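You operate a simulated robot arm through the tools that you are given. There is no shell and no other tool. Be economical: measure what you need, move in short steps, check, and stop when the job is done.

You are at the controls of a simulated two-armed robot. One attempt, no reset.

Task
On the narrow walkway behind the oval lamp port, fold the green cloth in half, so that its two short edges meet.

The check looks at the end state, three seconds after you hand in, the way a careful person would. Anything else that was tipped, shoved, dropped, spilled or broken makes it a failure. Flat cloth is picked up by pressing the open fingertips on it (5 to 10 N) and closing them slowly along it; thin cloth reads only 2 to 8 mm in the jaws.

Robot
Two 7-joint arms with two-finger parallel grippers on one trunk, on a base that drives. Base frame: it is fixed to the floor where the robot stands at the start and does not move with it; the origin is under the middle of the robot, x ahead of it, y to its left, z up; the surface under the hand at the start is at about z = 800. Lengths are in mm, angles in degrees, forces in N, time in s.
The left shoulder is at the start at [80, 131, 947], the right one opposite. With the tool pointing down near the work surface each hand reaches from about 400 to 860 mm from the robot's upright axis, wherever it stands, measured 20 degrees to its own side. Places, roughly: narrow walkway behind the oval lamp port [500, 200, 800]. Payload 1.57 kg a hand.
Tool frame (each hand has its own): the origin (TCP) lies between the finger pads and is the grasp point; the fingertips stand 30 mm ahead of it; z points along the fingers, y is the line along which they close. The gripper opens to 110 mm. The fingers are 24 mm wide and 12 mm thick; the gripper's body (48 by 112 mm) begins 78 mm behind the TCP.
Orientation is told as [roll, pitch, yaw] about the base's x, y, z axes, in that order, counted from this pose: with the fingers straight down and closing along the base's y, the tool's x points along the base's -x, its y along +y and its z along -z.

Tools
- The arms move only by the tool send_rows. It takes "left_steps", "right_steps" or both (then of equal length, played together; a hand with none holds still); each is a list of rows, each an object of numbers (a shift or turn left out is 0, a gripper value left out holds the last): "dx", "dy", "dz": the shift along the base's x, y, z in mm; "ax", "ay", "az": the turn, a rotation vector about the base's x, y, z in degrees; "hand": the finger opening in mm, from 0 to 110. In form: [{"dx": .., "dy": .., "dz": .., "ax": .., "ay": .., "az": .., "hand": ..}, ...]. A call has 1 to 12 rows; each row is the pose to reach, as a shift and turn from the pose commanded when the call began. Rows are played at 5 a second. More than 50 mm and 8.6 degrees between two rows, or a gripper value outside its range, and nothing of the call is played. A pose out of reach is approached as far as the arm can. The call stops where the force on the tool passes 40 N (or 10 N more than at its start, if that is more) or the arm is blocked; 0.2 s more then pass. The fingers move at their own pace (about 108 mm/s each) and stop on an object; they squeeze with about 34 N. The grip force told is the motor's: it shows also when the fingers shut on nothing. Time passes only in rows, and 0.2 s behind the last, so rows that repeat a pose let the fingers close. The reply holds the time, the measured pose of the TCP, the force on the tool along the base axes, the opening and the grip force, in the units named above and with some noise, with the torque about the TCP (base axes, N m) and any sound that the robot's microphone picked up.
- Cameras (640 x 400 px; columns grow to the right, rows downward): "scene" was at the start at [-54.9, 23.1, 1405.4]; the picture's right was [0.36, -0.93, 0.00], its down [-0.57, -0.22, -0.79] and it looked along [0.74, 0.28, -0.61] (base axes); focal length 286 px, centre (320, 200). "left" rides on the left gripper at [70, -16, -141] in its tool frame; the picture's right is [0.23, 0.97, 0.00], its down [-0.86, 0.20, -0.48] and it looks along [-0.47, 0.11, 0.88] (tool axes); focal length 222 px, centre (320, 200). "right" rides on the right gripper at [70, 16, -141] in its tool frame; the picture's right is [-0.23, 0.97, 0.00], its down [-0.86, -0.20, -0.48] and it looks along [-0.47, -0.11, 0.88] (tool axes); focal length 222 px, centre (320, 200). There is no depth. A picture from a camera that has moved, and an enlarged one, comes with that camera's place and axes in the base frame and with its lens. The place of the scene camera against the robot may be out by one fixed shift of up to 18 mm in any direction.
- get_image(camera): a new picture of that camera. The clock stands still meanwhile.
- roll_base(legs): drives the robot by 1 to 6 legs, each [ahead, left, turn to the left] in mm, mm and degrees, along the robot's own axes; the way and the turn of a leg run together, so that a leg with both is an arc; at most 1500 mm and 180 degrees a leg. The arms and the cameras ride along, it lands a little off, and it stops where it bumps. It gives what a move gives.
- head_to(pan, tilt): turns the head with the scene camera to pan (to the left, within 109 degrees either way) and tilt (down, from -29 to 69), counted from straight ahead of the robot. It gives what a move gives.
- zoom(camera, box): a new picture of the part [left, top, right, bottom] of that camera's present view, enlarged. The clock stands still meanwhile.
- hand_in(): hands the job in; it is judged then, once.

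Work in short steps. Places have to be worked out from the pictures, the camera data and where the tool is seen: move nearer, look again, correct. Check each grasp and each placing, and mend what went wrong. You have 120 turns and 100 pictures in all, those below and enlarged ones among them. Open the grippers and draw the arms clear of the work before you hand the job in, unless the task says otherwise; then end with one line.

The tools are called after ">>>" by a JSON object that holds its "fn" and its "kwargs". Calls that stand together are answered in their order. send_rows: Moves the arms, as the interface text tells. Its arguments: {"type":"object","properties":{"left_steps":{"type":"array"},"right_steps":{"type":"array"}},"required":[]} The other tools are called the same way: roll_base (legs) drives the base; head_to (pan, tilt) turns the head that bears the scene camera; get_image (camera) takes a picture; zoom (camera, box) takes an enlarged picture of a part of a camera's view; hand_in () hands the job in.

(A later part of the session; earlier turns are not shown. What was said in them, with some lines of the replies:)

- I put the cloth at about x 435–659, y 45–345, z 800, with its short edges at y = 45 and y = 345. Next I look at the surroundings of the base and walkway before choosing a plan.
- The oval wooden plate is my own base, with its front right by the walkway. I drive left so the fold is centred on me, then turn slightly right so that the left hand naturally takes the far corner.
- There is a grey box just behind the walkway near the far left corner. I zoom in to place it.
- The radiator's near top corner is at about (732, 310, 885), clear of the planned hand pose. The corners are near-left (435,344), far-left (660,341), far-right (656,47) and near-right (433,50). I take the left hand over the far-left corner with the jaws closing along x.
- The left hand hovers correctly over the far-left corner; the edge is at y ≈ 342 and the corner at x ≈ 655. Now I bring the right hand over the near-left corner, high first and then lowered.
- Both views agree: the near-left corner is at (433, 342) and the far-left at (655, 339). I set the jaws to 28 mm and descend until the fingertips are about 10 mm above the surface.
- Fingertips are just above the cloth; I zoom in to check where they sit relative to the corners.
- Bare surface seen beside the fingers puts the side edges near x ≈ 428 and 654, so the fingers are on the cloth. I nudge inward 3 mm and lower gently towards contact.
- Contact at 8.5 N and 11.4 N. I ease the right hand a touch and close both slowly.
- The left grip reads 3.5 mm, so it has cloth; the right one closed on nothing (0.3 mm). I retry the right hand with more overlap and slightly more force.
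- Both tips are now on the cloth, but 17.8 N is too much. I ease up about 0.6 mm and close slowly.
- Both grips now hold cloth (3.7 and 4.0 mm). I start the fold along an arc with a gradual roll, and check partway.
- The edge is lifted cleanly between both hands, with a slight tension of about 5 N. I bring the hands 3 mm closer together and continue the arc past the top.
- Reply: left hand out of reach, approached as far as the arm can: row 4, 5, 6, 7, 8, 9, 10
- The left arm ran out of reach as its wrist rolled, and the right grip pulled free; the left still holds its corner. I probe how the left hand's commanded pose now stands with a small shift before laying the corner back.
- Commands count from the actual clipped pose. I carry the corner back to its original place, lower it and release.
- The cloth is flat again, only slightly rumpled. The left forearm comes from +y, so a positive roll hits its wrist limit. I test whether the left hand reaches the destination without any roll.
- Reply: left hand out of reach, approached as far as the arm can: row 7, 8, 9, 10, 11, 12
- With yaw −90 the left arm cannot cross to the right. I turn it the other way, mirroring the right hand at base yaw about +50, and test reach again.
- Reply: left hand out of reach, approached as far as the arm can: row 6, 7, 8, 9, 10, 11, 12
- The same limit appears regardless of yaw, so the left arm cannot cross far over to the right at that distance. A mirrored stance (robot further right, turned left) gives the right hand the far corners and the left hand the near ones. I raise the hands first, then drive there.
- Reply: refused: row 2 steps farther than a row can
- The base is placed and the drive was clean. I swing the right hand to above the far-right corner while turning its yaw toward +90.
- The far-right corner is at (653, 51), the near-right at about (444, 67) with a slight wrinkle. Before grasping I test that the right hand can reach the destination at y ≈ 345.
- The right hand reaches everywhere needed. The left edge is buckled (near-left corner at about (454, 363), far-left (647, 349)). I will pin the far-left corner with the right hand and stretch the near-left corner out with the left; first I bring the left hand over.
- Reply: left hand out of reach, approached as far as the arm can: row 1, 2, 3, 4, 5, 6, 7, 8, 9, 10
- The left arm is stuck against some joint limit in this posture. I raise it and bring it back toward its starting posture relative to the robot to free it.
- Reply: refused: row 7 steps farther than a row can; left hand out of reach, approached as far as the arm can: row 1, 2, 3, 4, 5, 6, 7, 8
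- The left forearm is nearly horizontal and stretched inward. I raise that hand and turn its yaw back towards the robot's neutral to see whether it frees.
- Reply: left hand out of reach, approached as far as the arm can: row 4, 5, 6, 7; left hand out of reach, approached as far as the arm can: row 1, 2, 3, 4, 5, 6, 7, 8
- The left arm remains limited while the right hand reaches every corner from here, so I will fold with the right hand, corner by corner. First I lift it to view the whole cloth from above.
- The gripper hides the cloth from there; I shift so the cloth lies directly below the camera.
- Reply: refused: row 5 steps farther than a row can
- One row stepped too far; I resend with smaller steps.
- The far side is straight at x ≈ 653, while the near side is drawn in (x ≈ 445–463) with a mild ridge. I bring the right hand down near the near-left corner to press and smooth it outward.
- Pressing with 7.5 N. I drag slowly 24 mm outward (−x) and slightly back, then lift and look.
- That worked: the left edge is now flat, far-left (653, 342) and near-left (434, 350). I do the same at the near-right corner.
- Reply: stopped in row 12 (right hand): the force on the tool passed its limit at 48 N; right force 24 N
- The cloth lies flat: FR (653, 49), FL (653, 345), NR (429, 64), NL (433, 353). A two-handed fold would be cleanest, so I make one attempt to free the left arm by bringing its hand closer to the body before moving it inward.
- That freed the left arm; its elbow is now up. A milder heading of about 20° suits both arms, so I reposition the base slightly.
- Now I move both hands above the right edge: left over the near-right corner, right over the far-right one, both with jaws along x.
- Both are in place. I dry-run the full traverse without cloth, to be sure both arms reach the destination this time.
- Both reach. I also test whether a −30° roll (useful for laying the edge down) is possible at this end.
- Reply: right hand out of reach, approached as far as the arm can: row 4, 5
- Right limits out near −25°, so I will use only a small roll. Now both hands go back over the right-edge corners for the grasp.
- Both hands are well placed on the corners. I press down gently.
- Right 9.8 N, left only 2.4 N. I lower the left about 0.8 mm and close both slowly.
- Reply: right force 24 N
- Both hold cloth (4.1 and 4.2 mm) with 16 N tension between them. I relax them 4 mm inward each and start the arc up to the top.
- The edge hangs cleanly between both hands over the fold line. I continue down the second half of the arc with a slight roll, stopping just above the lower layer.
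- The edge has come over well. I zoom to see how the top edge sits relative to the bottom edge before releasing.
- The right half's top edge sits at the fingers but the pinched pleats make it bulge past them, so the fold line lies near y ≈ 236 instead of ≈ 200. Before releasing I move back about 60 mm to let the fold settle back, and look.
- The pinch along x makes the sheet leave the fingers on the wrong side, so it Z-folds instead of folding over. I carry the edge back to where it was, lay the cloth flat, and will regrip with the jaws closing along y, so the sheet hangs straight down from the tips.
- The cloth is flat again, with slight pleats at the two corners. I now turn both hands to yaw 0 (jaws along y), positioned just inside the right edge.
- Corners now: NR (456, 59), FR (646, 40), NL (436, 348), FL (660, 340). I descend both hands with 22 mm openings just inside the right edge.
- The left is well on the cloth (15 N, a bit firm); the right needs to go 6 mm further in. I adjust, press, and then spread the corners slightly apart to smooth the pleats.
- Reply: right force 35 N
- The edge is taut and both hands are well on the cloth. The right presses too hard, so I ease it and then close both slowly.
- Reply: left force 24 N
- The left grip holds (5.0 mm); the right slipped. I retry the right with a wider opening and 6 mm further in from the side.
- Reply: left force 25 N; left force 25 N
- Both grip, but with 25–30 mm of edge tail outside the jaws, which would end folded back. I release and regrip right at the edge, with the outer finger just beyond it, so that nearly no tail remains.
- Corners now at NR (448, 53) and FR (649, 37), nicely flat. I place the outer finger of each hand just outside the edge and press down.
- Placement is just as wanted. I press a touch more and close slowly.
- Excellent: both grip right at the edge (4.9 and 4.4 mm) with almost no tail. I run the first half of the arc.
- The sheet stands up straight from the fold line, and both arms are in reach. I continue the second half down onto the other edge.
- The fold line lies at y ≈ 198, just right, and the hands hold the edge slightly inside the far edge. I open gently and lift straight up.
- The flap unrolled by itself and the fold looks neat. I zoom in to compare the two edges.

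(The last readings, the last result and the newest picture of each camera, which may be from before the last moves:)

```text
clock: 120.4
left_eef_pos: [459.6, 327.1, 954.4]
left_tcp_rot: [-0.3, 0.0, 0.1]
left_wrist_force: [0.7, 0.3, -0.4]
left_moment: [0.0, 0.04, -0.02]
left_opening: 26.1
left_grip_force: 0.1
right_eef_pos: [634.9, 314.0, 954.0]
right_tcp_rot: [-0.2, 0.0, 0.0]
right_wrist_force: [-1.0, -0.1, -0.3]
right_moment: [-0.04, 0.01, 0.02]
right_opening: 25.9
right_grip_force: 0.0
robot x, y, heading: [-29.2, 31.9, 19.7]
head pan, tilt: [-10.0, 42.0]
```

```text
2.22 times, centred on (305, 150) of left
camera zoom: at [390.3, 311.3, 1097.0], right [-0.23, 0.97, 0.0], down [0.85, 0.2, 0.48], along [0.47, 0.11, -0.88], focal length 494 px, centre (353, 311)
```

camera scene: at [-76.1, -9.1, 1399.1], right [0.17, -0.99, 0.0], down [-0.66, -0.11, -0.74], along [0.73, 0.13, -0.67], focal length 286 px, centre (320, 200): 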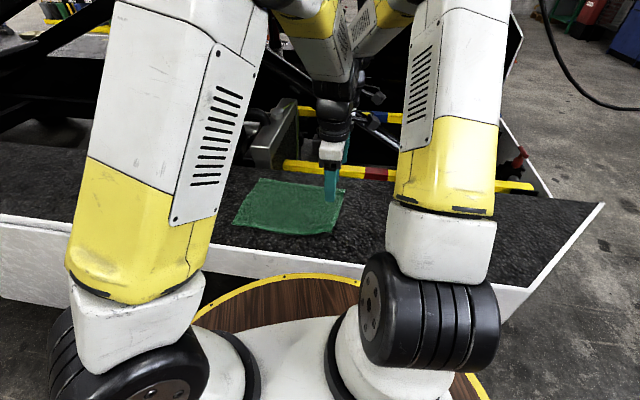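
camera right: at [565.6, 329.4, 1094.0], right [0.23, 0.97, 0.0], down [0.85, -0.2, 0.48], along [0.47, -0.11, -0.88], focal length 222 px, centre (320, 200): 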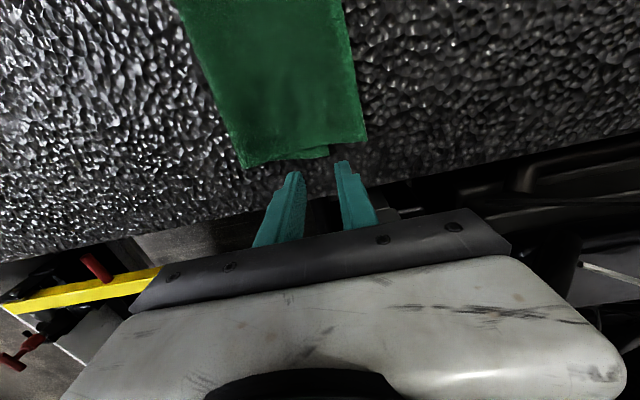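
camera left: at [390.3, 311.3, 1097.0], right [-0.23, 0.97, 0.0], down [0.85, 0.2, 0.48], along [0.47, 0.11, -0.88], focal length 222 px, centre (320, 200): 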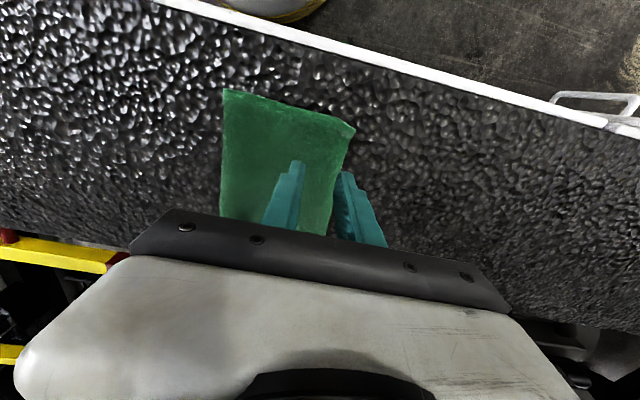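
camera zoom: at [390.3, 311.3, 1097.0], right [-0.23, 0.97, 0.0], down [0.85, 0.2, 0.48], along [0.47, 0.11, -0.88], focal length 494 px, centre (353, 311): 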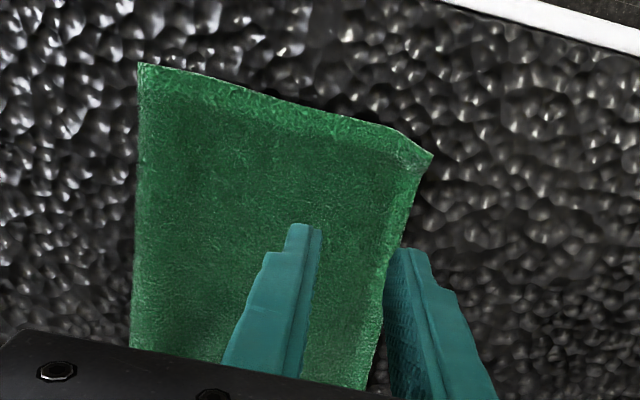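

The flat top edge overshoots: it lies at y ≈ 370–374 while the bottom edge is at about 320, with the fold at about 203. I regrip the top edge the same way (outer finger just beyond it) and set it back by about 50 mm.

>>> {"fn": "send_rows", "kwargs": {"left_steps": [{"dx": -6, "dy": 32, "hand": 24}, {"dx": -6, "dy": 32, "dz": -40}, {"dx": -6, "dy": 32, "dz": -80}, {"dx": -6, "dy": 32, "dz": -106}, {"dx": -6, "dy": 32, "dz": -114}, {"dx": -6, "dy": 32, "dz": -114}], "right_steps": [{"dx": 1, "dy": 48, "hand": 24}, {"dx": 1, "dy": 48, "dz": -40}, {"dx": 1, "dy": 48, "dz": -80}, {"dx": 1, "dy": 48, "dz": -106}, {"dx": 1, "dy": 48, "dz": -115}, {"dx": 1, "dy": 48, "dz": -115}]}}

>>> {"fn": "zoom", "kwargs": {"camera": "left", "box": [220, 120, 420, 260]}}

>>> {"fn": "zoom", "kwargs": {"camera": "right", "box": [220, 120, 420, 260]}}

```text
clock: 121.8
left_eef_pos: [455.0, 358.7, 839.7]
left_tcp_rot: [-0.2, -0.1, 0.3]
left_wrist_force: [-0.1, -0.3, -0.1]
left_moment: [0.0, 0.0, 0.01]
left_opening: 24.0
left_grip_force: 0.1
right_eef_pos: [637.4, 360.9, 838.1]
right_tcp_rot: [-0.1, -0.1, -0.1]
right_wrist_force: [-0.1, -0.3, 0.8]
right_moment: [0.0, 0.01, 0.01]
right_opening: 23.8
right_grip_force: 0.1
robot x, y, heading: [-31.9, 33.7, 19.9]
head pan, tilt: [-10.0, 42.0]
```

```text
2.86 times, centred on (320, 190) of left
camera zoom: at [385.2, 342.8, 982.2], right [-0.23, 0.97, 0.0], down [0.85, 0.2, 0.48], along [0.47, 0.11, -0.88], focal length 635 px, centre (320, 229)
```

zoom: 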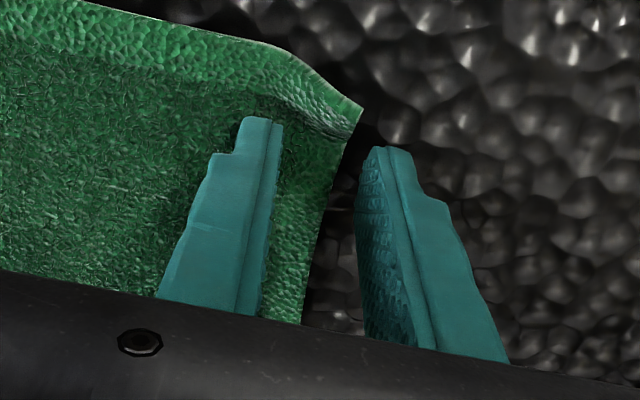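

```text
2.86 times, centred on (320, 190) of right
camera zoom: at [568.6, 376.9, 977.8], right [0.23, 0.97, 0.0], down [0.85, -0.2, 0.48], along [0.47, -0.11, -0.88], focal length 635 px, centre (320, 229)
```

zoom: 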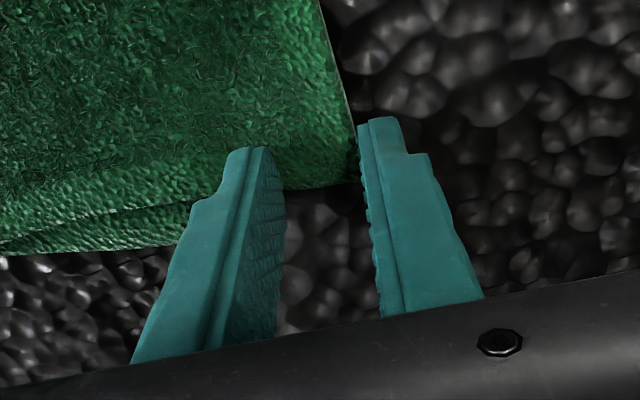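

Both are well placed at the edge. I nudge the left 4 mm in, press, and close slowly.

>>> {"fn": "send_rows", "kwargs": {"left_steps": [{"dy": -4, "dz": -3}, {"dy": -4, "dz": -5.5}, {"dy": -4, "dz": -6.2}, {"dy": -4, "dz": -6.2, "hand": 21}, {"dy": -4, "dz": -6.2, "hand": 18}, {"dy": -4, "dz": -6.2, "hand": 15}, {"dy": -4, "dz": -6.2, "hand": 12}, {"dy": -4, "dz": -6.2, "hand": 9}, {"dy": -4, "dz": -6.2, "hand": 6}, {"dy": -4, "dz": -6.2, "hand": 3}, {"dy": -4, "dz": -6.2, "hand": 0}, {"dy": -4, "dz": -6.2, "hand": 0}], "right_steps": [{"dx": -3, "dz": -3}, {"dx": -3, "dz": -5}, {"dx": -3, "dz": -6}, {"dx": -3, "dz": -6, "hand": 21}, {"dx": -3, "dz": -6, "hand": 18}, {"dx": -3, "dz": -6, "hand": 15}, {"dx": -3, "dz": -6, "hand": 12}, {"dx": -3, "dz": -6, "hand": 9}, {"dx": -3, "dz": -6, "hand": 6}, {"dx": -3, "dz": -6, "hand": 3}, {"dx": -3, "dz": -6, "hand": 0}, {"dx": -3, "dz": -6, "hand": 0}]}}

```text
clock: 124.4
left_eef_pos: [453.5, 353.9, 833.8]
left_tcp_rot: [-0.1, -0.2, 0.2]
left_wrist_force: [1.2, -1.6, 3.6]
left_moment: [-0.04, 0.02, -0.01]
left_opening: 2.8
left_grip_force: 24.3
right_eef_pos: [633.6, 359.6, 833.1]
right_tcp_rot: [-0.1, -0.1, -0.1]
right_wrist_force: [0.7, -9.0, 11.0]
right_moment: [-0.34, 0.07, 0.04]
right_opening: 4.0
right_grip_force: 24.6
robot x, y, heading: [-33.5, 35.1, 20.0]
head pan, tilt: [-10.0, 42.0]
```

Both hold (2.8 and 4.0 mm), now with the sheet leaving the jaws naturally. I lift a little, move back about 50 mm and lower.

>>> {"fn": "send_rows", "kwargs": {"left_steps": [{"dy": -5, "dz": 20}, {"dy": -20, "dz": 45}, {"dy": -40, "dz": 60}, {"dy": -55, "dz": 65}, {"dy": -62, "dz": 55}, {"dy": -60, "dz": 40}, {"dy": -54, "dz": 22}, {"dy": -48, "dz": 9}, {"dy": -48, "dz": 9}], "right_steps": [{"dy": -5, "dz": 20}, {"dy": -20, "dz": 45}, {"dy": -40, "dz": 60}, {"dy": -58, "dz": 65}, {"dy": -68, "dz": 55}, {"dy": -66, "dz": 40}, {"dy": -60, "dz": 22}, {"dy": -53, "dz": 9}, {"dy": -53, "dz": 9}]}}

>>> {"fn": "get_image", "kwargs": {"camera": "right"}}

>>> {"fn": "get_image", "kwargs": {"camera": "left"}}

```text
clock: 126.4
left_eef_pos: [453.8, 308.1, 842.6]
left_tcp_rot: [-0.2, -0.1, 0.3]
left_wrist_force: [-0.9, -1.1, 2.1]
left_moment: [-0.04, 0.04, -0.02]
left_opening: 2.8
left_grip_force: 23.6
right_eef_pos: [632.3, 307.8, 842.3]
right_tcp_rot: [-0.1, 0.0, 0.0]
right_wrist_force: [0.0, 0.9, 4.6]
right_moment: [0.06, 0.01, 0.0]
right_opening: 4.2
right_grip_force: 24.3
robot x, y, heading: [-33.1, 27.5, 19.8]
head pan, tilt: [-10.0, 42.0]
```

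```text
11 pictures are left
camera right: at [563.0, 323.4, 982.3], right [0.23, 0.97, 0.0], down [0.85, -0.2, 0.48], along [0.47, -0.11, -0.88], focal length 222 px, centre (320, 200)
```

right: 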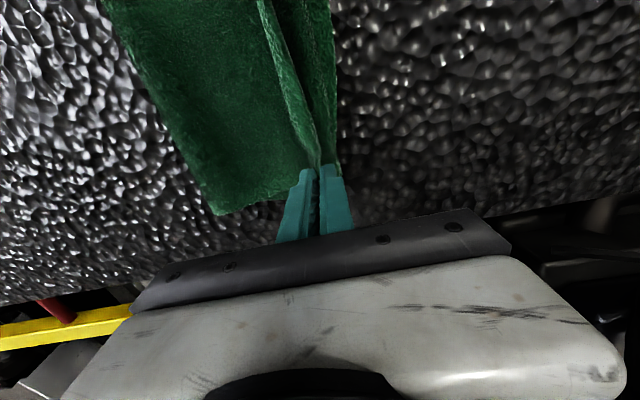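

```text
10 pictures are left
camera left: at [384.9, 290.5, 984.4], right [-0.23, 0.97, 0.0], down [0.85, 0.2, 0.48], along [0.47, 0.11, -0.88], focal length 222 px, centre (320, 200)
```

left: 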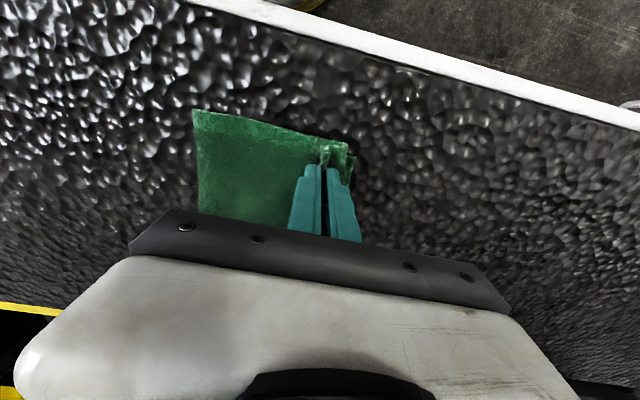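

The grip stays good, but the fold still sits at y ≈ 200 while the bottom edge is at ≈ 327, so the fold should be at ≈ 181. I swing the sheet up and slightly back past vertical so the fold line settles at 181, then lay it again on a tighter arc.

>>> {"fn": "send_rows", "kwargs": {"left_steps": [{"dy": -10, "dz": 35}, {"dy": -30, "dz": 65}, {"dy": -65, "dz": 90}, {"dy": -100, "dz": 107}, {"dy": -140, "dz": 112}, {"dy": -178, "dz": 100}, {"dy": -185, "dz": 95}, {"dy": -160, "dz": 105}, {"dy": -127, "dz": 111}, {"dy": -95, "dz": 106}, {"dy": -66, "dz": 94}, {"dy": -44, "dz": 76}], "right_steps": [{"dy": -10, "dz": 35}, {"dy": -30, "dz": 65}, {"dy": -65, "dz": 90}, {"dy": -100, "dz": 107}, {"dy": -140, "dz": 112}, {"dy": -178, "dz": 100}, {"dy": -185, "dz": 95}, {"dy": -160, "dz": 105}, {"dy": -127, "dz": 111}, {"dy": -95, "dz": 106}, {"dy": -66, "dz": 94}, {"dy": -44, "dz": 76}]}}

>>> {"fn": "send_rows", "kwargs": {"left_steps": [{"dy": 12, "dz": -15}, {"dy": 23, "dz": -32}, {"dy": 32, "dz": -50}, {"dy": 36, "dz": -65}, {"dy": 37, "dz": -75}, {"dy": 37, "dz": -75}], "right_steps": [{"dy": 12, "dz": -15}, {"dy": 23, "dz": -32}, {"dy": 32, "dz": -50}, {"dy": 36, "dz": -65}, {"dy": 37, "dz": -75}, {"dy": 37, "dz": -75}]}}

>>> {"fn": "get_image", "kwargs": {"camera": "right"}}

```text
clock: 129.0
left_eef_pos: [453.5, 261.0, 921.7]
left_tcp_rot: [-0.1, -0.1, 0.3]
left_wrist_force: [-0.8, -0.1, 0.5]
left_moment: [0.07, -0.01, 0.0]
left_opening: 2.6
left_grip_force: 23.8
right_eef_pos: [633.9, 264.9, 917.6]
right_tcp_rot: [-0.1, -0.1, -0.2]
right_wrist_force: [-0.1, -0.1, 0.3]
right_moment: [0.04, 0.01, -0.02]
right_opening: 4.0
right_grip_force: 24.6
robot x, y, heading: [-32.5, 29.3, 19.8]
head pan, tilt: [-10.0, 42.0]
```

```text
clock: 130.4
left_eef_pos: [454.2, 300.3, 845.2]
left_tcp_rot: [-0.1, -0.1, 0.3]
left_wrist_force: [0.9, -0.3, 0.1]
left_moment: [0.0, -0.02, -0.01]
left_opening: 2.9
left_grip_force: 24.2
right_eef_pos: [634.8, 299.8, 842.9]
right_tcp_rot: [-0.1, -0.1, -0.1]
right_wrist_force: [-0.7, -0.2, 2.2]
right_moment: [0.01, 0.0, -0.02]
right_opening: 4.0
right_grip_force: 24.7
robot x, y, heading: [-33.2, 33.6, 20.1]
head pan, tilt: [-10.0, 42.0]
```

```text
9 pictures are left
camera right: at [565.5, 316.3, 982.6], right [0.23, 0.97, 0.0], down [0.85, -0.2, 0.48], along [0.47, -0.11, -0.88], focal length 222 px, centre (320, 200)
```

right: 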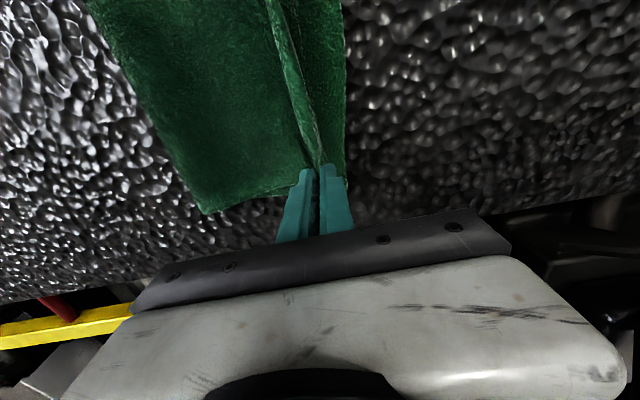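

The fold is now at y ≈ 183 with the bottom edge at about 322–333, matching half the length. I release and lift clear.

>>> {"fn": "send_rows", "kwargs": {"left_steps": [{"hand": 8}, {"hand": 14}, {"hand": 20}, {"hand": 26}, {"hand": 26, "dz": 8}, {"dz": 20}, {"dz": 50}, {"dz": 90}, {"dy": 15, "dz": 110}], "right_steps": [{"hand": 8}, {"hand": 14}, {"hand": 20}, {"hand": 26}, {"hand": 26, "dz": 8}, {"dz": 20}, {"dz": 50}, {"dz": 90}, {"dy": 15, "dz": 110}]}}

>>> {"fn": "zoom", "kwargs": {"camera": "right", "box": [170, 0, 400, 180]}}

>>> {"fn": "zoom", "kwargs": {"camera": "left", "box": [190, 60, 420, 240]}}

```text
clock: 132.4
left_eef_pos: [454.4, 315.2, 954.6]
left_tcp_rot: [-0.2, -0.1, 0.1]
left_wrist_force: [-0.1, 0.2, -0.2]
left_moment: [0.03, 0.03, 0.0]
left_opening: 26.4
left_grip_force: 0.0
right_eef_pos: [634.8, 316.8, 953.7]
right_tcp_rot: [-0.1, 0.0, 0.0]
right_wrist_force: [0.8, -0.4, -0.6]
right_moment: [0.04, 0.02, 0.04]
right_opening: 25.9
right_grip_force: 0.0
robot x, y, heading: [-31.9, 30.2, 20.0]
head pan, tilt: [-10.0, 42.0]
```

```text
2.22 times, centred on (285, 90) of right
camera zoom: at [564.1, 333.2, 1093.5], right [0.23, 0.97, 0.0], down [0.85, -0.2, 0.48], along [0.47, -0.11, -0.88], focal length 494 px, centre (398, 444)
```

zoom: 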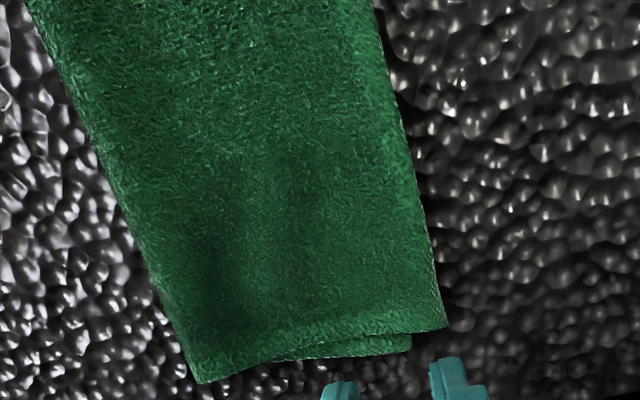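

```text
2.22 times, centred on (305, 150) of left
camera zoom: at [384.4, 298.8, 1096.1], right [-0.23, 0.97, 0.0], down [0.85, 0.2, 0.48], along [0.47, 0.11, -0.88], focal length 494 px, centre (353, 311)
```

zoom: 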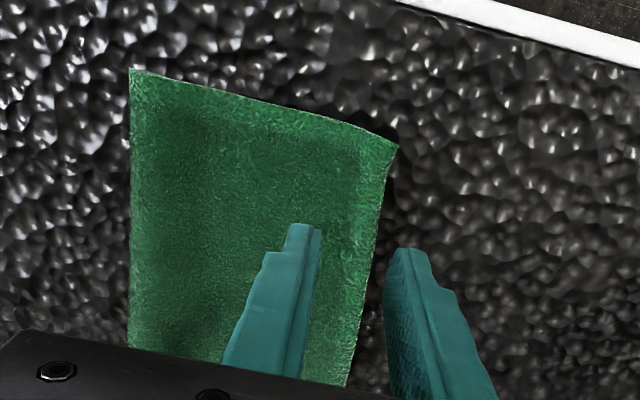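

Nearly there: the near edges differ by about 11 mm and the far ones by about 24 mm (top overshooting). One more correction: I regrip the very edge with a narrow opening so that only the top layer is taken.

>>> {"fn": "send_rows", "kwargs": {"left_steps": [{"dx": -3, "dy": 15, "hand": 14}, {"dx": -3, "dy": 15, "dz": -40}, {"dx": -3, "dy": 15, "dz": -80}, {"dx": -3, "dy": 15, "dz": -108}, {"dx": -3, "dy": 15, "dz": -115}, {"dx": -3, "dy": 15, "dz": -118.5}, {"dx": -3, "dy": 15, "dz": -119.5}, {"dx": -3, "dy": 15, "dz": -119.5}], "right_steps": [{"dx": 0, "dy": 20, "hand": 14}, {"dx": 0, "dy": 20, "dz": -40}, {"dx": 0, "dy": 20, "dz": -80}, {"dx": 0, "dy": 20, "dz": -108}, {"dx": 0, "dy": 20, "dz": -116}, {"dx": 0, "dy": 20, "dz": -119.5}, {"dx": 0, "dy": 20, "dz": -121}, {"dx": 0, "dy": 20, "dz": -121}]}}

>>> {"fn": "zoom", "kwargs": {"camera": "right", "box": [220, 120, 420, 260]}}

>>> {"fn": "zoom", "kwargs": {"camera": "left", "box": [220, 120, 420, 260]}}

```text
clock: 134.2
left_eef_pos: [451.2, 330.5, 836.4]
left_tcp_rot: [-0.1, -0.1, 0.3]
left_wrist_force: [1.2, -1.5, 4.9]
left_moment: [-0.11, -0.05, 0.0]
left_opening: 15.4
left_grip_force: 0.8
right_eef_pos: [632.4, 336.6, 833.6]
right_tcp_rot: [0.2, -0.3, -0.1]
right_wrist_force: [-10.1, 1.4, 36.2]
right_moment: [-0.57, 0.35, -0.22]
right_opening: 14.3
right_grip_force: 0.8
robot x, y, heading: [-32.3, 30.5, 20.0]
head pan, tilt: [-10.0, 42.0]
```

```text
2.86 times, centred on (320, 190) of right
camera zoom: at [562.7, 352.5, 974.1], right [0.23, 0.97, 0.0], down [0.85, -0.2, 0.48], along [0.47, -0.11, -0.88], focal length 635 px, centre (320, 229)
```

zoom: 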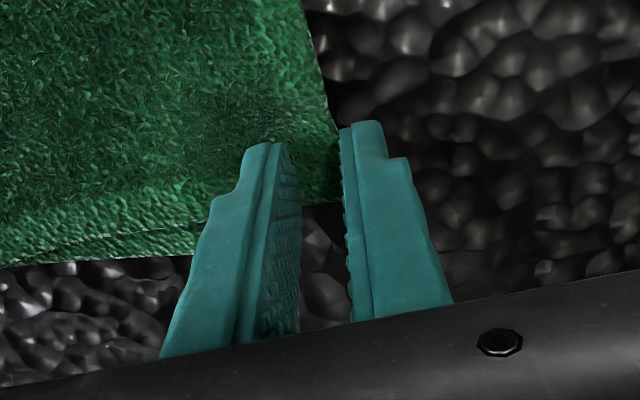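

```text
2.86 times, centred on (320, 190) of left
camera zoom: at [380.8, 313.4, 978.0], right [-0.23, 0.97, 0.0], down [0.85, 0.2, 0.48], along [0.47, 0.11, -0.88], focal length 635 px, centre (320, 229)
```

zoom: 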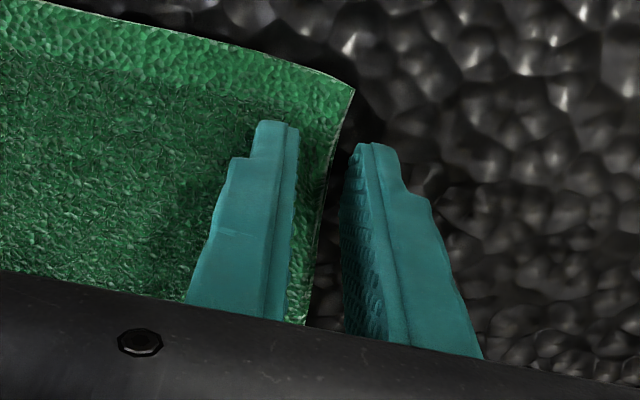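

Well placed. The right presses too hard, so I ease it 1.2 mm; the left shifts 3 mm in and presses a bit more. Then both close slowly.

>>> {"fn": "send_rows", "kwargs": {"left_steps": [{"dy": -3}, {"dy": -3, "dz": -0.6}, {"dy": -3, "dz": -0.6, "hand": 12}, {"dy": -3, "dz": -0.6, "hand": 10}, {"dy": -3, "dz": -0.6, "hand": 8}, {"dy": -3, "dz": -0.6, "hand": 6}, {"dy": -3, "dz": -0.6, "hand": 4}, {"dy": -3, "dz": -0.6, "hand": 2}, {"dy": -3, "dz": -0.6, "hand": 0}, {"dy": -3, "dz": -0.6, "hand": 0}], "right_steps": [{"dz": 1.2}, {"dz": 1.2}, {"dz": 1.2, "hand": 12}, {"dz": 1.2, "hand": 10}, {"dz": 1.2, "hand": 8}, {"dz": 1.2, "hand": 6}, {"dz": 1.2, "hand": 4}, {"dz": 1.2, "hand": 2}, {"dz": 1.2, "hand": 0}, {"dz": 1.2, "hand": 0}]}}

```text
clock: 136.4
left_eef_pos: [451.0, 325.4, 835.6]
left_tcp_rot: [-0.1, -0.2, 0.2]
left_wrist_force: [-1.7, -7.2, 9.9]
left_moment: [-0.27, 0.04, 0.01]
left_opening: 2.6
left_grip_force: 24.2
right_eef_pos: [634.3, 333.6, 833.1]
right_tcp_rot: [-0.1, -0.3, -0.2]
right_wrist_force: [0.2, -16.8, 30.5]
right_moment: [-0.75, 0.1, 0.08]
right_opening: 0.1
right_grip_force: 21.4
robot x, y, heading: [-35.4, 33.1, 19.7]
head pan, tilt: [-10.0, 42.0]
```

The left holds (2.6 mm); the right missed. I retry the right with a 22 mm opening and less pressure.

>>> {"fn": "send_rows", "kwargs": {"right_steps": [{"dz": 8}, {"dz": 8, "dx": -4, "dy": -5, "hand": 22}, {"dz": 8, "dx": -4, "dy": -5}, {"dz": 3, "dx": -4, "dy": -5}, {"dz": 1.2, "dx": -4, "dy": -5}, {"dz": 1.2, "dx": -4, "dy": -5}]}}

```text
clock: 137.8
left_eef_pos: [451.3, 326.2, 834.3]
left_tcp_rot: [-0.1, -0.1, 0.3]
left_wrist_force: [-3.1, -8.4, 14.3]
left_moment: [-0.33, 0.08, 0.01]
left_opening: 2.5
left_grip_force: 23.4
right_eef_pos: [630.2, 330.4, 833.2]
right_tcp_rot: [0.0, -0.1, -0.1]
right_wrist_force: [-2.6, 0.1, 4.3]
right_moment: [-0.07, 0.1, -0.06]
right_opening: 21.4
right_grip_force: 0.1
robot x, y, heading: [-32.0, 31.5, 19.7]
head pan, tilt: [-10.0, 42.0]
```

Contact 4.3 N; I press slightly more and close slowly.

>>> {"fn": "send_rows", "kwargs": {"right_steps": [{"dz": -0.4}, {"dz": -0.4, "hand": 20}, {"dz": -0.4, "hand": 18}, {"dz": -0.4, "hand": 16}, {"dz": -0.4, "hand": 13}, {"dz": -0.4, "hand": 10}, {"dz": -0.4, "hand": 8}, {"dz": -0.4, "hand": 6}, {"dz": -0.4, "hand": 4}, {"dz": -0.4, "hand": 2}, {"dz": -0.4, "hand": 0}, {"dz": -0.4, "hand": 0}]}}

```text
clock: 140.4
left_eef_pos: [451.5, 326.4, 835.2]
left_tcp_rot: [-0.1, -0.1, 0.1]
left_wrist_force: [-3.2, -7.4, 15.0]
left_moment: [-0.3, 0.06, -0.01]
left_opening: 2.6
left_grip_force: 24.2
right_eef_pos: [631.6, 330.5, 832.2]
right_tcp_rot: [-0.1, 0.0, -0.1]
right_wrist_force: [4.5, -1.1, 10.4]
right_moment: [-0.06, -0.1, 0.01]
right_opening: 2.9
right_grip_force: 23.9
robot x, y, heading: [-31.1, 29.1, 20.1]
head pan, tilt: [-10.0, 42.0]
```

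Both hold one ridge of the top layer (2.6 and 2.9 mm). I swing the sheet up and back again, a little further on the far side, to bring the fold to y ≈ 174–180, then start the return.

>>> {"fn": "send_rows", "kwargs": {"left_steps": [{"dy": -8, "dz": 35}, {"dy": -28, "dz": 68}, {"dy": -62, "dz": 95}, {"dy": -100, "dz": 112}, {"dy": -140, "dz": 118}, {"dy": -178, "dz": 108}, {"dy": -209, "dz": 95}, {"dy": -209, "dz": 93}, {"dy": -178, "dz": 108}, {"dy": -143, "dz": 116}, {"dy": -108, "dz": 112}, {"dy": -80, "dz": 100}], "right_steps": [{"dy": -8, "dz": 35}, {"dy": -30, "dz": 68}, {"dy": -66, "dz": 95}, {"dy": -106, "dz": 112}, {"dy": -148, "dz": 118}, {"dy": -188, "dz": 108}, {"dy": -223, "dz": 95}, {"dy": -223, "dz": 93}, {"dy": -190, "dz": 108}, {"dy": -153, "dz": 116}, {"dy": -117, "dz": 112}, {"dy": -88, "dz": 100}]}}

>>> {"fn": "send_rows", "kwargs": {"left_steps": [{"dy": 18, "dz": -14}, {"dy": 33, "dz": -32}, {"dy": 43, "dz": -52}, {"dy": 49, "dz": -70}, {"dy": 52, "dz": -86}, {"dy": 52, "dz": -90}, {"dy": 52, "dz": -90}], "right_steps": [{"dy": 17, "dz": -14}, {"dy": 31, "dz": -32}, {"dy": 40, "dz": -52}, {"dy": 45, "dz": -70}, {"dy": 48, "dz": -86}, {"dy": 48, "dz": -90}, {"dy": 48, "dz": -90}]}}

>>> {"fn": "get_image", "kwargs": {"camera": "right"}}

```text
clock: 143.0
left_eef_pos: [452.3, 246.6, 934.3]
left_tcp_rot: [0.0, -0.1, 0.1]
left_wrist_force: [-0.2, -0.3, 1.2]
left_moment: [0.07, 0.0, -0.01]
left_opening: 2.7
left_grip_force: 23.3
right_eef_pos: [631.5, 242.4, 932.8]
right_tcp_rot: [-0.2, 0.0, -0.1]
right_wrist_force: [0.3, -0.7, 0.6]
right_moment: [0.07, -0.04, 0.02]
right_opening: 2.4
right_grip_force: 23.6
robot x, y, heading: [-31.9, 30.8, 19.8]
head pan, tilt: [-10.0, 42.0]
```

```text
clock: 144.6
left_eef_pos: [450.3, 298.0, 843.5]
left_tcp_rot: [-0.1, -0.1, 0.3]
left_wrist_force: [0.1, 0.1, -0.2]
left_moment: [0.02, 0.02, 0.01]
left_opening: 2.5
left_grip_force: 24.0
right_eef_pos: [630.2, 291.2, 843.3]
right_tcp_rot: [-0.1, -0.1, -0.2]
right_wrist_force: [0.5, -0.7, 1.8]
right_moment: [-0.03, -0.02, -0.03]
right_opening: 2.4
right_grip_force: 24.1
robot x, y, heading: [-33.1, 30.4, 20.0]
head pan, tilt: [-10.0, 42.0]
```

```text
4 pictures are left
camera right: at [560.3, 306.8, 983.8], right [0.23, 0.97, 0.0], down [0.85, -0.2, 0.48], along [0.47, -0.11, -0.88], focal length 222 px, centre (320, 200)
```

right: 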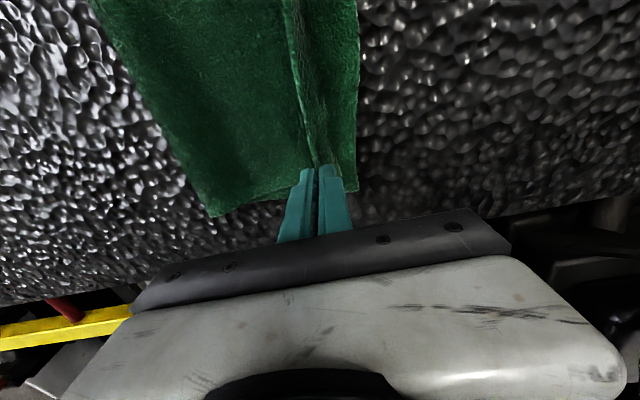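

The far fold is now at y ≈ 176 with the bottom edge at ≈ 319, i.e. nearly equal halves. I release, lift clear and check.

>>> {"fn": "send_rows", "kwargs": {"left_steps": [{"hand": 8}, {"hand": 14}, {"hand": 20}, {"hand": 26}, {"hand": 26, "dz": 8}, {"dz": 20}, {"dz": 50}, {"dz": 90}, {"dy": 17, "dz": 110}], "right_steps": [{"hand": 8}, {"hand": 14}, {"hand": 20}, {"hand": 26}, {"hand": 26, "dz": 8}, {"dz": 20}, {"dz": 50}, {"dz": 90}, {"dy": 25, "dz": 110}]}}

>>> {"fn": "zoom", "kwargs": {"camera": "right", "box": [170, 0, 400, 180]}}

```text
clock: 146.6
left_eef_pos: [450.6, 312.5, 955.0]
left_tcp_rot: [-0.2, 0.0, 0.2]
left_wrist_force: [0.1, 0.0, -0.4]
left_moment: [0.02, 0.05, -0.03]
left_opening: 26.1
left_grip_force: 0.0
right_eef_pos: [627.2, 315.1, 953.0]
right_tcp_rot: [-0.1, 0.0, -0.2]
right_wrist_force: [0.6, -0.7, 0.1]
right_moment: [0.06, 0.03, -0.01]
right_opening: 26.1
right_grip_force: 0.1
robot x, y, heading: [-33.5, 32.0, 19.8]
head pan, tilt: [-10.0, 42.0]
```

```text
2.22 times, centred on (285, 90) of right
camera zoom: at [558.2, 332.2, 1094.3], right [0.23, 0.97, 0.0], down [0.85, -0.2, 0.48], along [0.47, -0.11, -0.88], focal length 494 px, centre (398, 444)
```

zoom: 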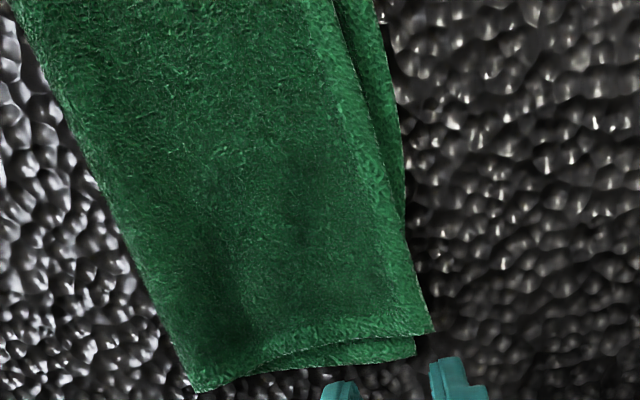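

The far corner overshoots by about 15 mm, while the near side seems to fall short. I check the near corner.

>>> {"fn": "zoom", "kwargs": {"camera": "left", "box": [190, 60, 420, 240]}}

```text
2.22 times, centred on (305, 150) of left
camera zoom: at [381.1, 297.1, 1096.9], right [-0.23, 0.97, 0.0], down [0.85, 0.2, 0.48], along [0.47, 0.11, -0.88], focal length 494 px, centre (353, 311)
```

zoom: 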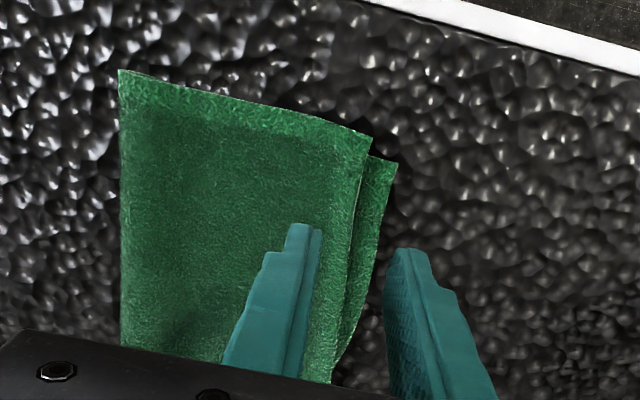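

Near: the top edge is 18 mm short; far: 16 mm over – the top panel is just rotated a little. I press both closed fingertips lightly on the top corners to twist it into line; first I make contact.

>>> {"fn": "send_rows", "kwargs": {"left_steps": [{"dx": -5, "dy": -9, "hand": 0}, {"dx": -5, "dy": -9, "dz": -40}, {"dx": -5, "dy": -9, "dz": -80}, {"dx": -5, "dy": -9, "dz": -110}, {"dx": -5, "dy": -9, "dz": -117}, {"dx": -5, "dy": -9, "dz": -118.5}, {"dx": -5, "dy": -9, "dz": -118.5}], "right_steps": [{"dx": 1, "dy": 3, "hand": 0}, {"dx": 1, "dy": 3, "dz": -40}, {"dx": 1, "dy": 3, "dz": -80}, {"dx": 1, "dy": 3, "dz": -110}, {"dx": 1, "dy": 3, "dz": -117}, {"dx": 1, "dy": 3, "dz": -118.5}, {"dx": 1, "dy": 3, "dz": -118.5}]}}

```text
clock: 148.2
left_eef_pos: [446.7, 305.2, 837.1]
left_tcp_rot: [0.0, -0.2, 0.2]
left_wrist_force: [0.8, -2.0, 3.4]
left_moment: [-0.05, -0.03, -0.03]
left_opening: 0.0
left_grip_force: 21.2
right_eef_pos: [631.2, 320.2, 833.9]
right_tcp_rot: [0.1, -0.2, -0.1]
right_wrist_force: [-2.6, 1.3, 11.2]
right_moment: [-0.03, 0.14, -0.02]
right_opening: 0.0
right_grip_force: 21.1
robot x, y, heading: [-33.5, 32.8, 20.0]
head pan, tilt: [-10.0, 42.0]
```

Light contact (3.4 and 11 N). I drag slowly: left +y, right −y, both slightly +x, then lift clear.

>>> {"fn": "send_rows", "kwargs": {"left_steps": [{"dz": -0.3}, {"dx": 1, "dy": 3, "dz": -0.3}, {"dx": 2, "dy": 6, "dz": -0.3}, {"dx": 4, "dy": 10, "dz": -0.3}, {"dx": 6, "dy": 14, "dz": -0.3}, {"dx": 8, "dy": 18, "dz": -0.3}, {"dx": 8, "dy": 18, "dz": -0.3}, {"dx": 8, "dy": 18, "dz": 12}, {"dx": 8, "dy": 18, "dz": 50}, {"dx": 8, "dy": 18, "dz": 95}, {"dx": 8, "dy": 18, "dz": 118}], "right_steps": [{"dz": 0.3}, {"dx": 1, "dy": -3, "dz": 0.3}, {"dx": 2, "dy": -6, "dz": 0.3}, {"dx": 4, "dy": -9, "dz": 0.3}, {"dx": 6, "dy": -12, "dz": 0.3}, {"dx": 8, "dy": -15, "dz": 0.3}, {"dx": 8, "dy": -15, "dz": 0.3}, {"dx": 8, "dy": -15, "dz": 12}, {"dx": 8, "dy": -15, "dz": 50}, {"dx": 8, "dy": -5, "dz": 95}, {"dx": 4, "dy": 0, "dz": 119}]}}

>>> {"fn": "get_image", "kwargs": {"camera": "right"}}

```text
clock: 150.6
left_eef_pos: [454.1, 325.4, 954.8]
left_tcp_rot: [-0.2, 0.0, 0.1]
left_wrist_force: [0.7, 0.1, -0.2]
left_moment: [0.0, 0.05, 0.0]
left_opening: 0.0
left_grip_force: 21.4
right_eef_pos: [634.5, 318.5, 954.6]
right_tcp_rot: [-0.2, 0.0, -0.1]
right_wrist_force: [1.2, -0.2, 0.0]
right_moment: [-0.02, 0.03, -0.01]
right_opening: 0.0
right_grip_force: 21.8
robot x, y, heading: [-32.6, 29.2, 20.1]
head pan, tilt: [-10.0, 42.0]
```

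```text
1 pictures are left
camera right: at [565.8, 334.3, 1095.9], right [0.23, 0.97, 0.0], down [0.85, -0.2, 0.48], along [0.47, -0.11, -0.88], focal length 222 px, centre (320, 200)
```

right: 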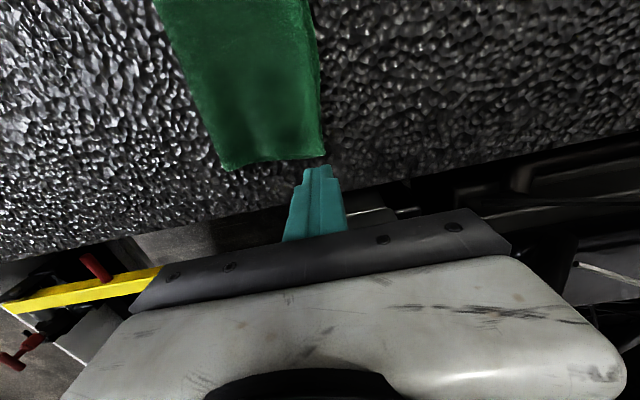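

The edges now nearly coincide, at the far corners and along the length. I open both hands and draw them up and back, clear of the work.

>>> {"fn": "send_rows", "kwargs": {"left_steps": [{"dz": 30, "hand": 60}, {"dz": 60}, {"dz": 90}, {"dx": -25, "dz": 110}, {"dx": -50, "dy": 15, "dz": 120}, {"dx": -75, "dy": 30, "dz": 120}, {"dx": -100, "dy": 45, "dz": 120}, {"dx": -100, "dy": 45, "dz": 120}], "right_steps": [{"dz": 30, "hand": 60}, {"dz": 60}, {"dz": 90}, {"dy": -25, "dz": 110}, {"dy": -60, "dz": 120}, {"dy": -95, "dz": 120}, {"dy": -130, "dz": 120}, {"dx": -5, "dy": -170, "dz": 120}]}}

>>> {"fn": "zoom", "kwargs": {"camera": "scene", "box": [180, 120, 400, 280]}}

```text
clock: 152.4
left_eef_pos: [353.7, 370.9, 1073.6]
left_tcp_rot: [-0.2, 0.0, 0.4]
left_wrist_force: [0.4, 0.3, 0.7]
left_moment: [-0.03, -0.01, -0.02]
left_opening: 60.4
left_grip_force: 0.1
right_eef_pos: [630.2, 147.3, 1075.7]
right_tcp_rot: [-0.1, 0.0, 0.0]
right_wrist_force: [0.6, -0.8, -0.2]
right_moment: [-0.05, 0.02, -0.02]
right_opening: 59.8
right_grip_force: 0.0
robot x, y, heading: [-28.3, 32.9, 19.8]
head pan, tilt: [-10.0, 42.0]
```

```text
2.50 times, centred on (290, 200) of scene
camera zoom: at [-76.6, -8.5, 1399.1], right [0.17, -0.99, 0.0], down [-0.66, -0.12, -0.74], along [0.73, 0.13, -0.67], focal length 715 px, centre (395, 200)
```

zoom: 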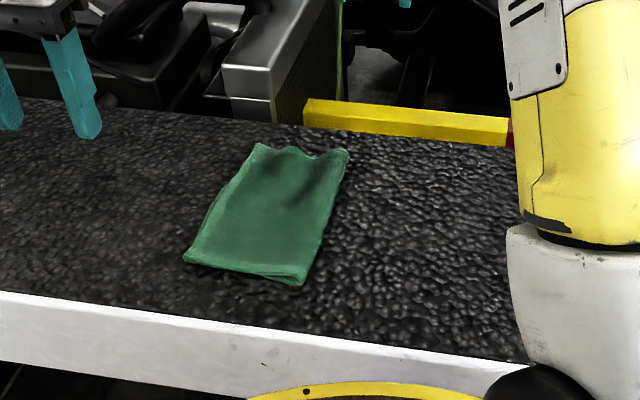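

The cloth is folded in half with its short edges together, apart from small ripples at the far end. Both hands are open and clear, and nothing else has moved, so I hand in.

>>> {"fn": "hand_in", "kwargs": {}}

```text
The job is handed in.
```

I folded the green cloth in half on the walkway with its two short edges meeting to within a few millimetres at the far corner. The near corner shows no gap in the last picture, but I did not measure it. A few small ripples remain at the far end. Both hands are open and clear, and I saw nothing else moved.
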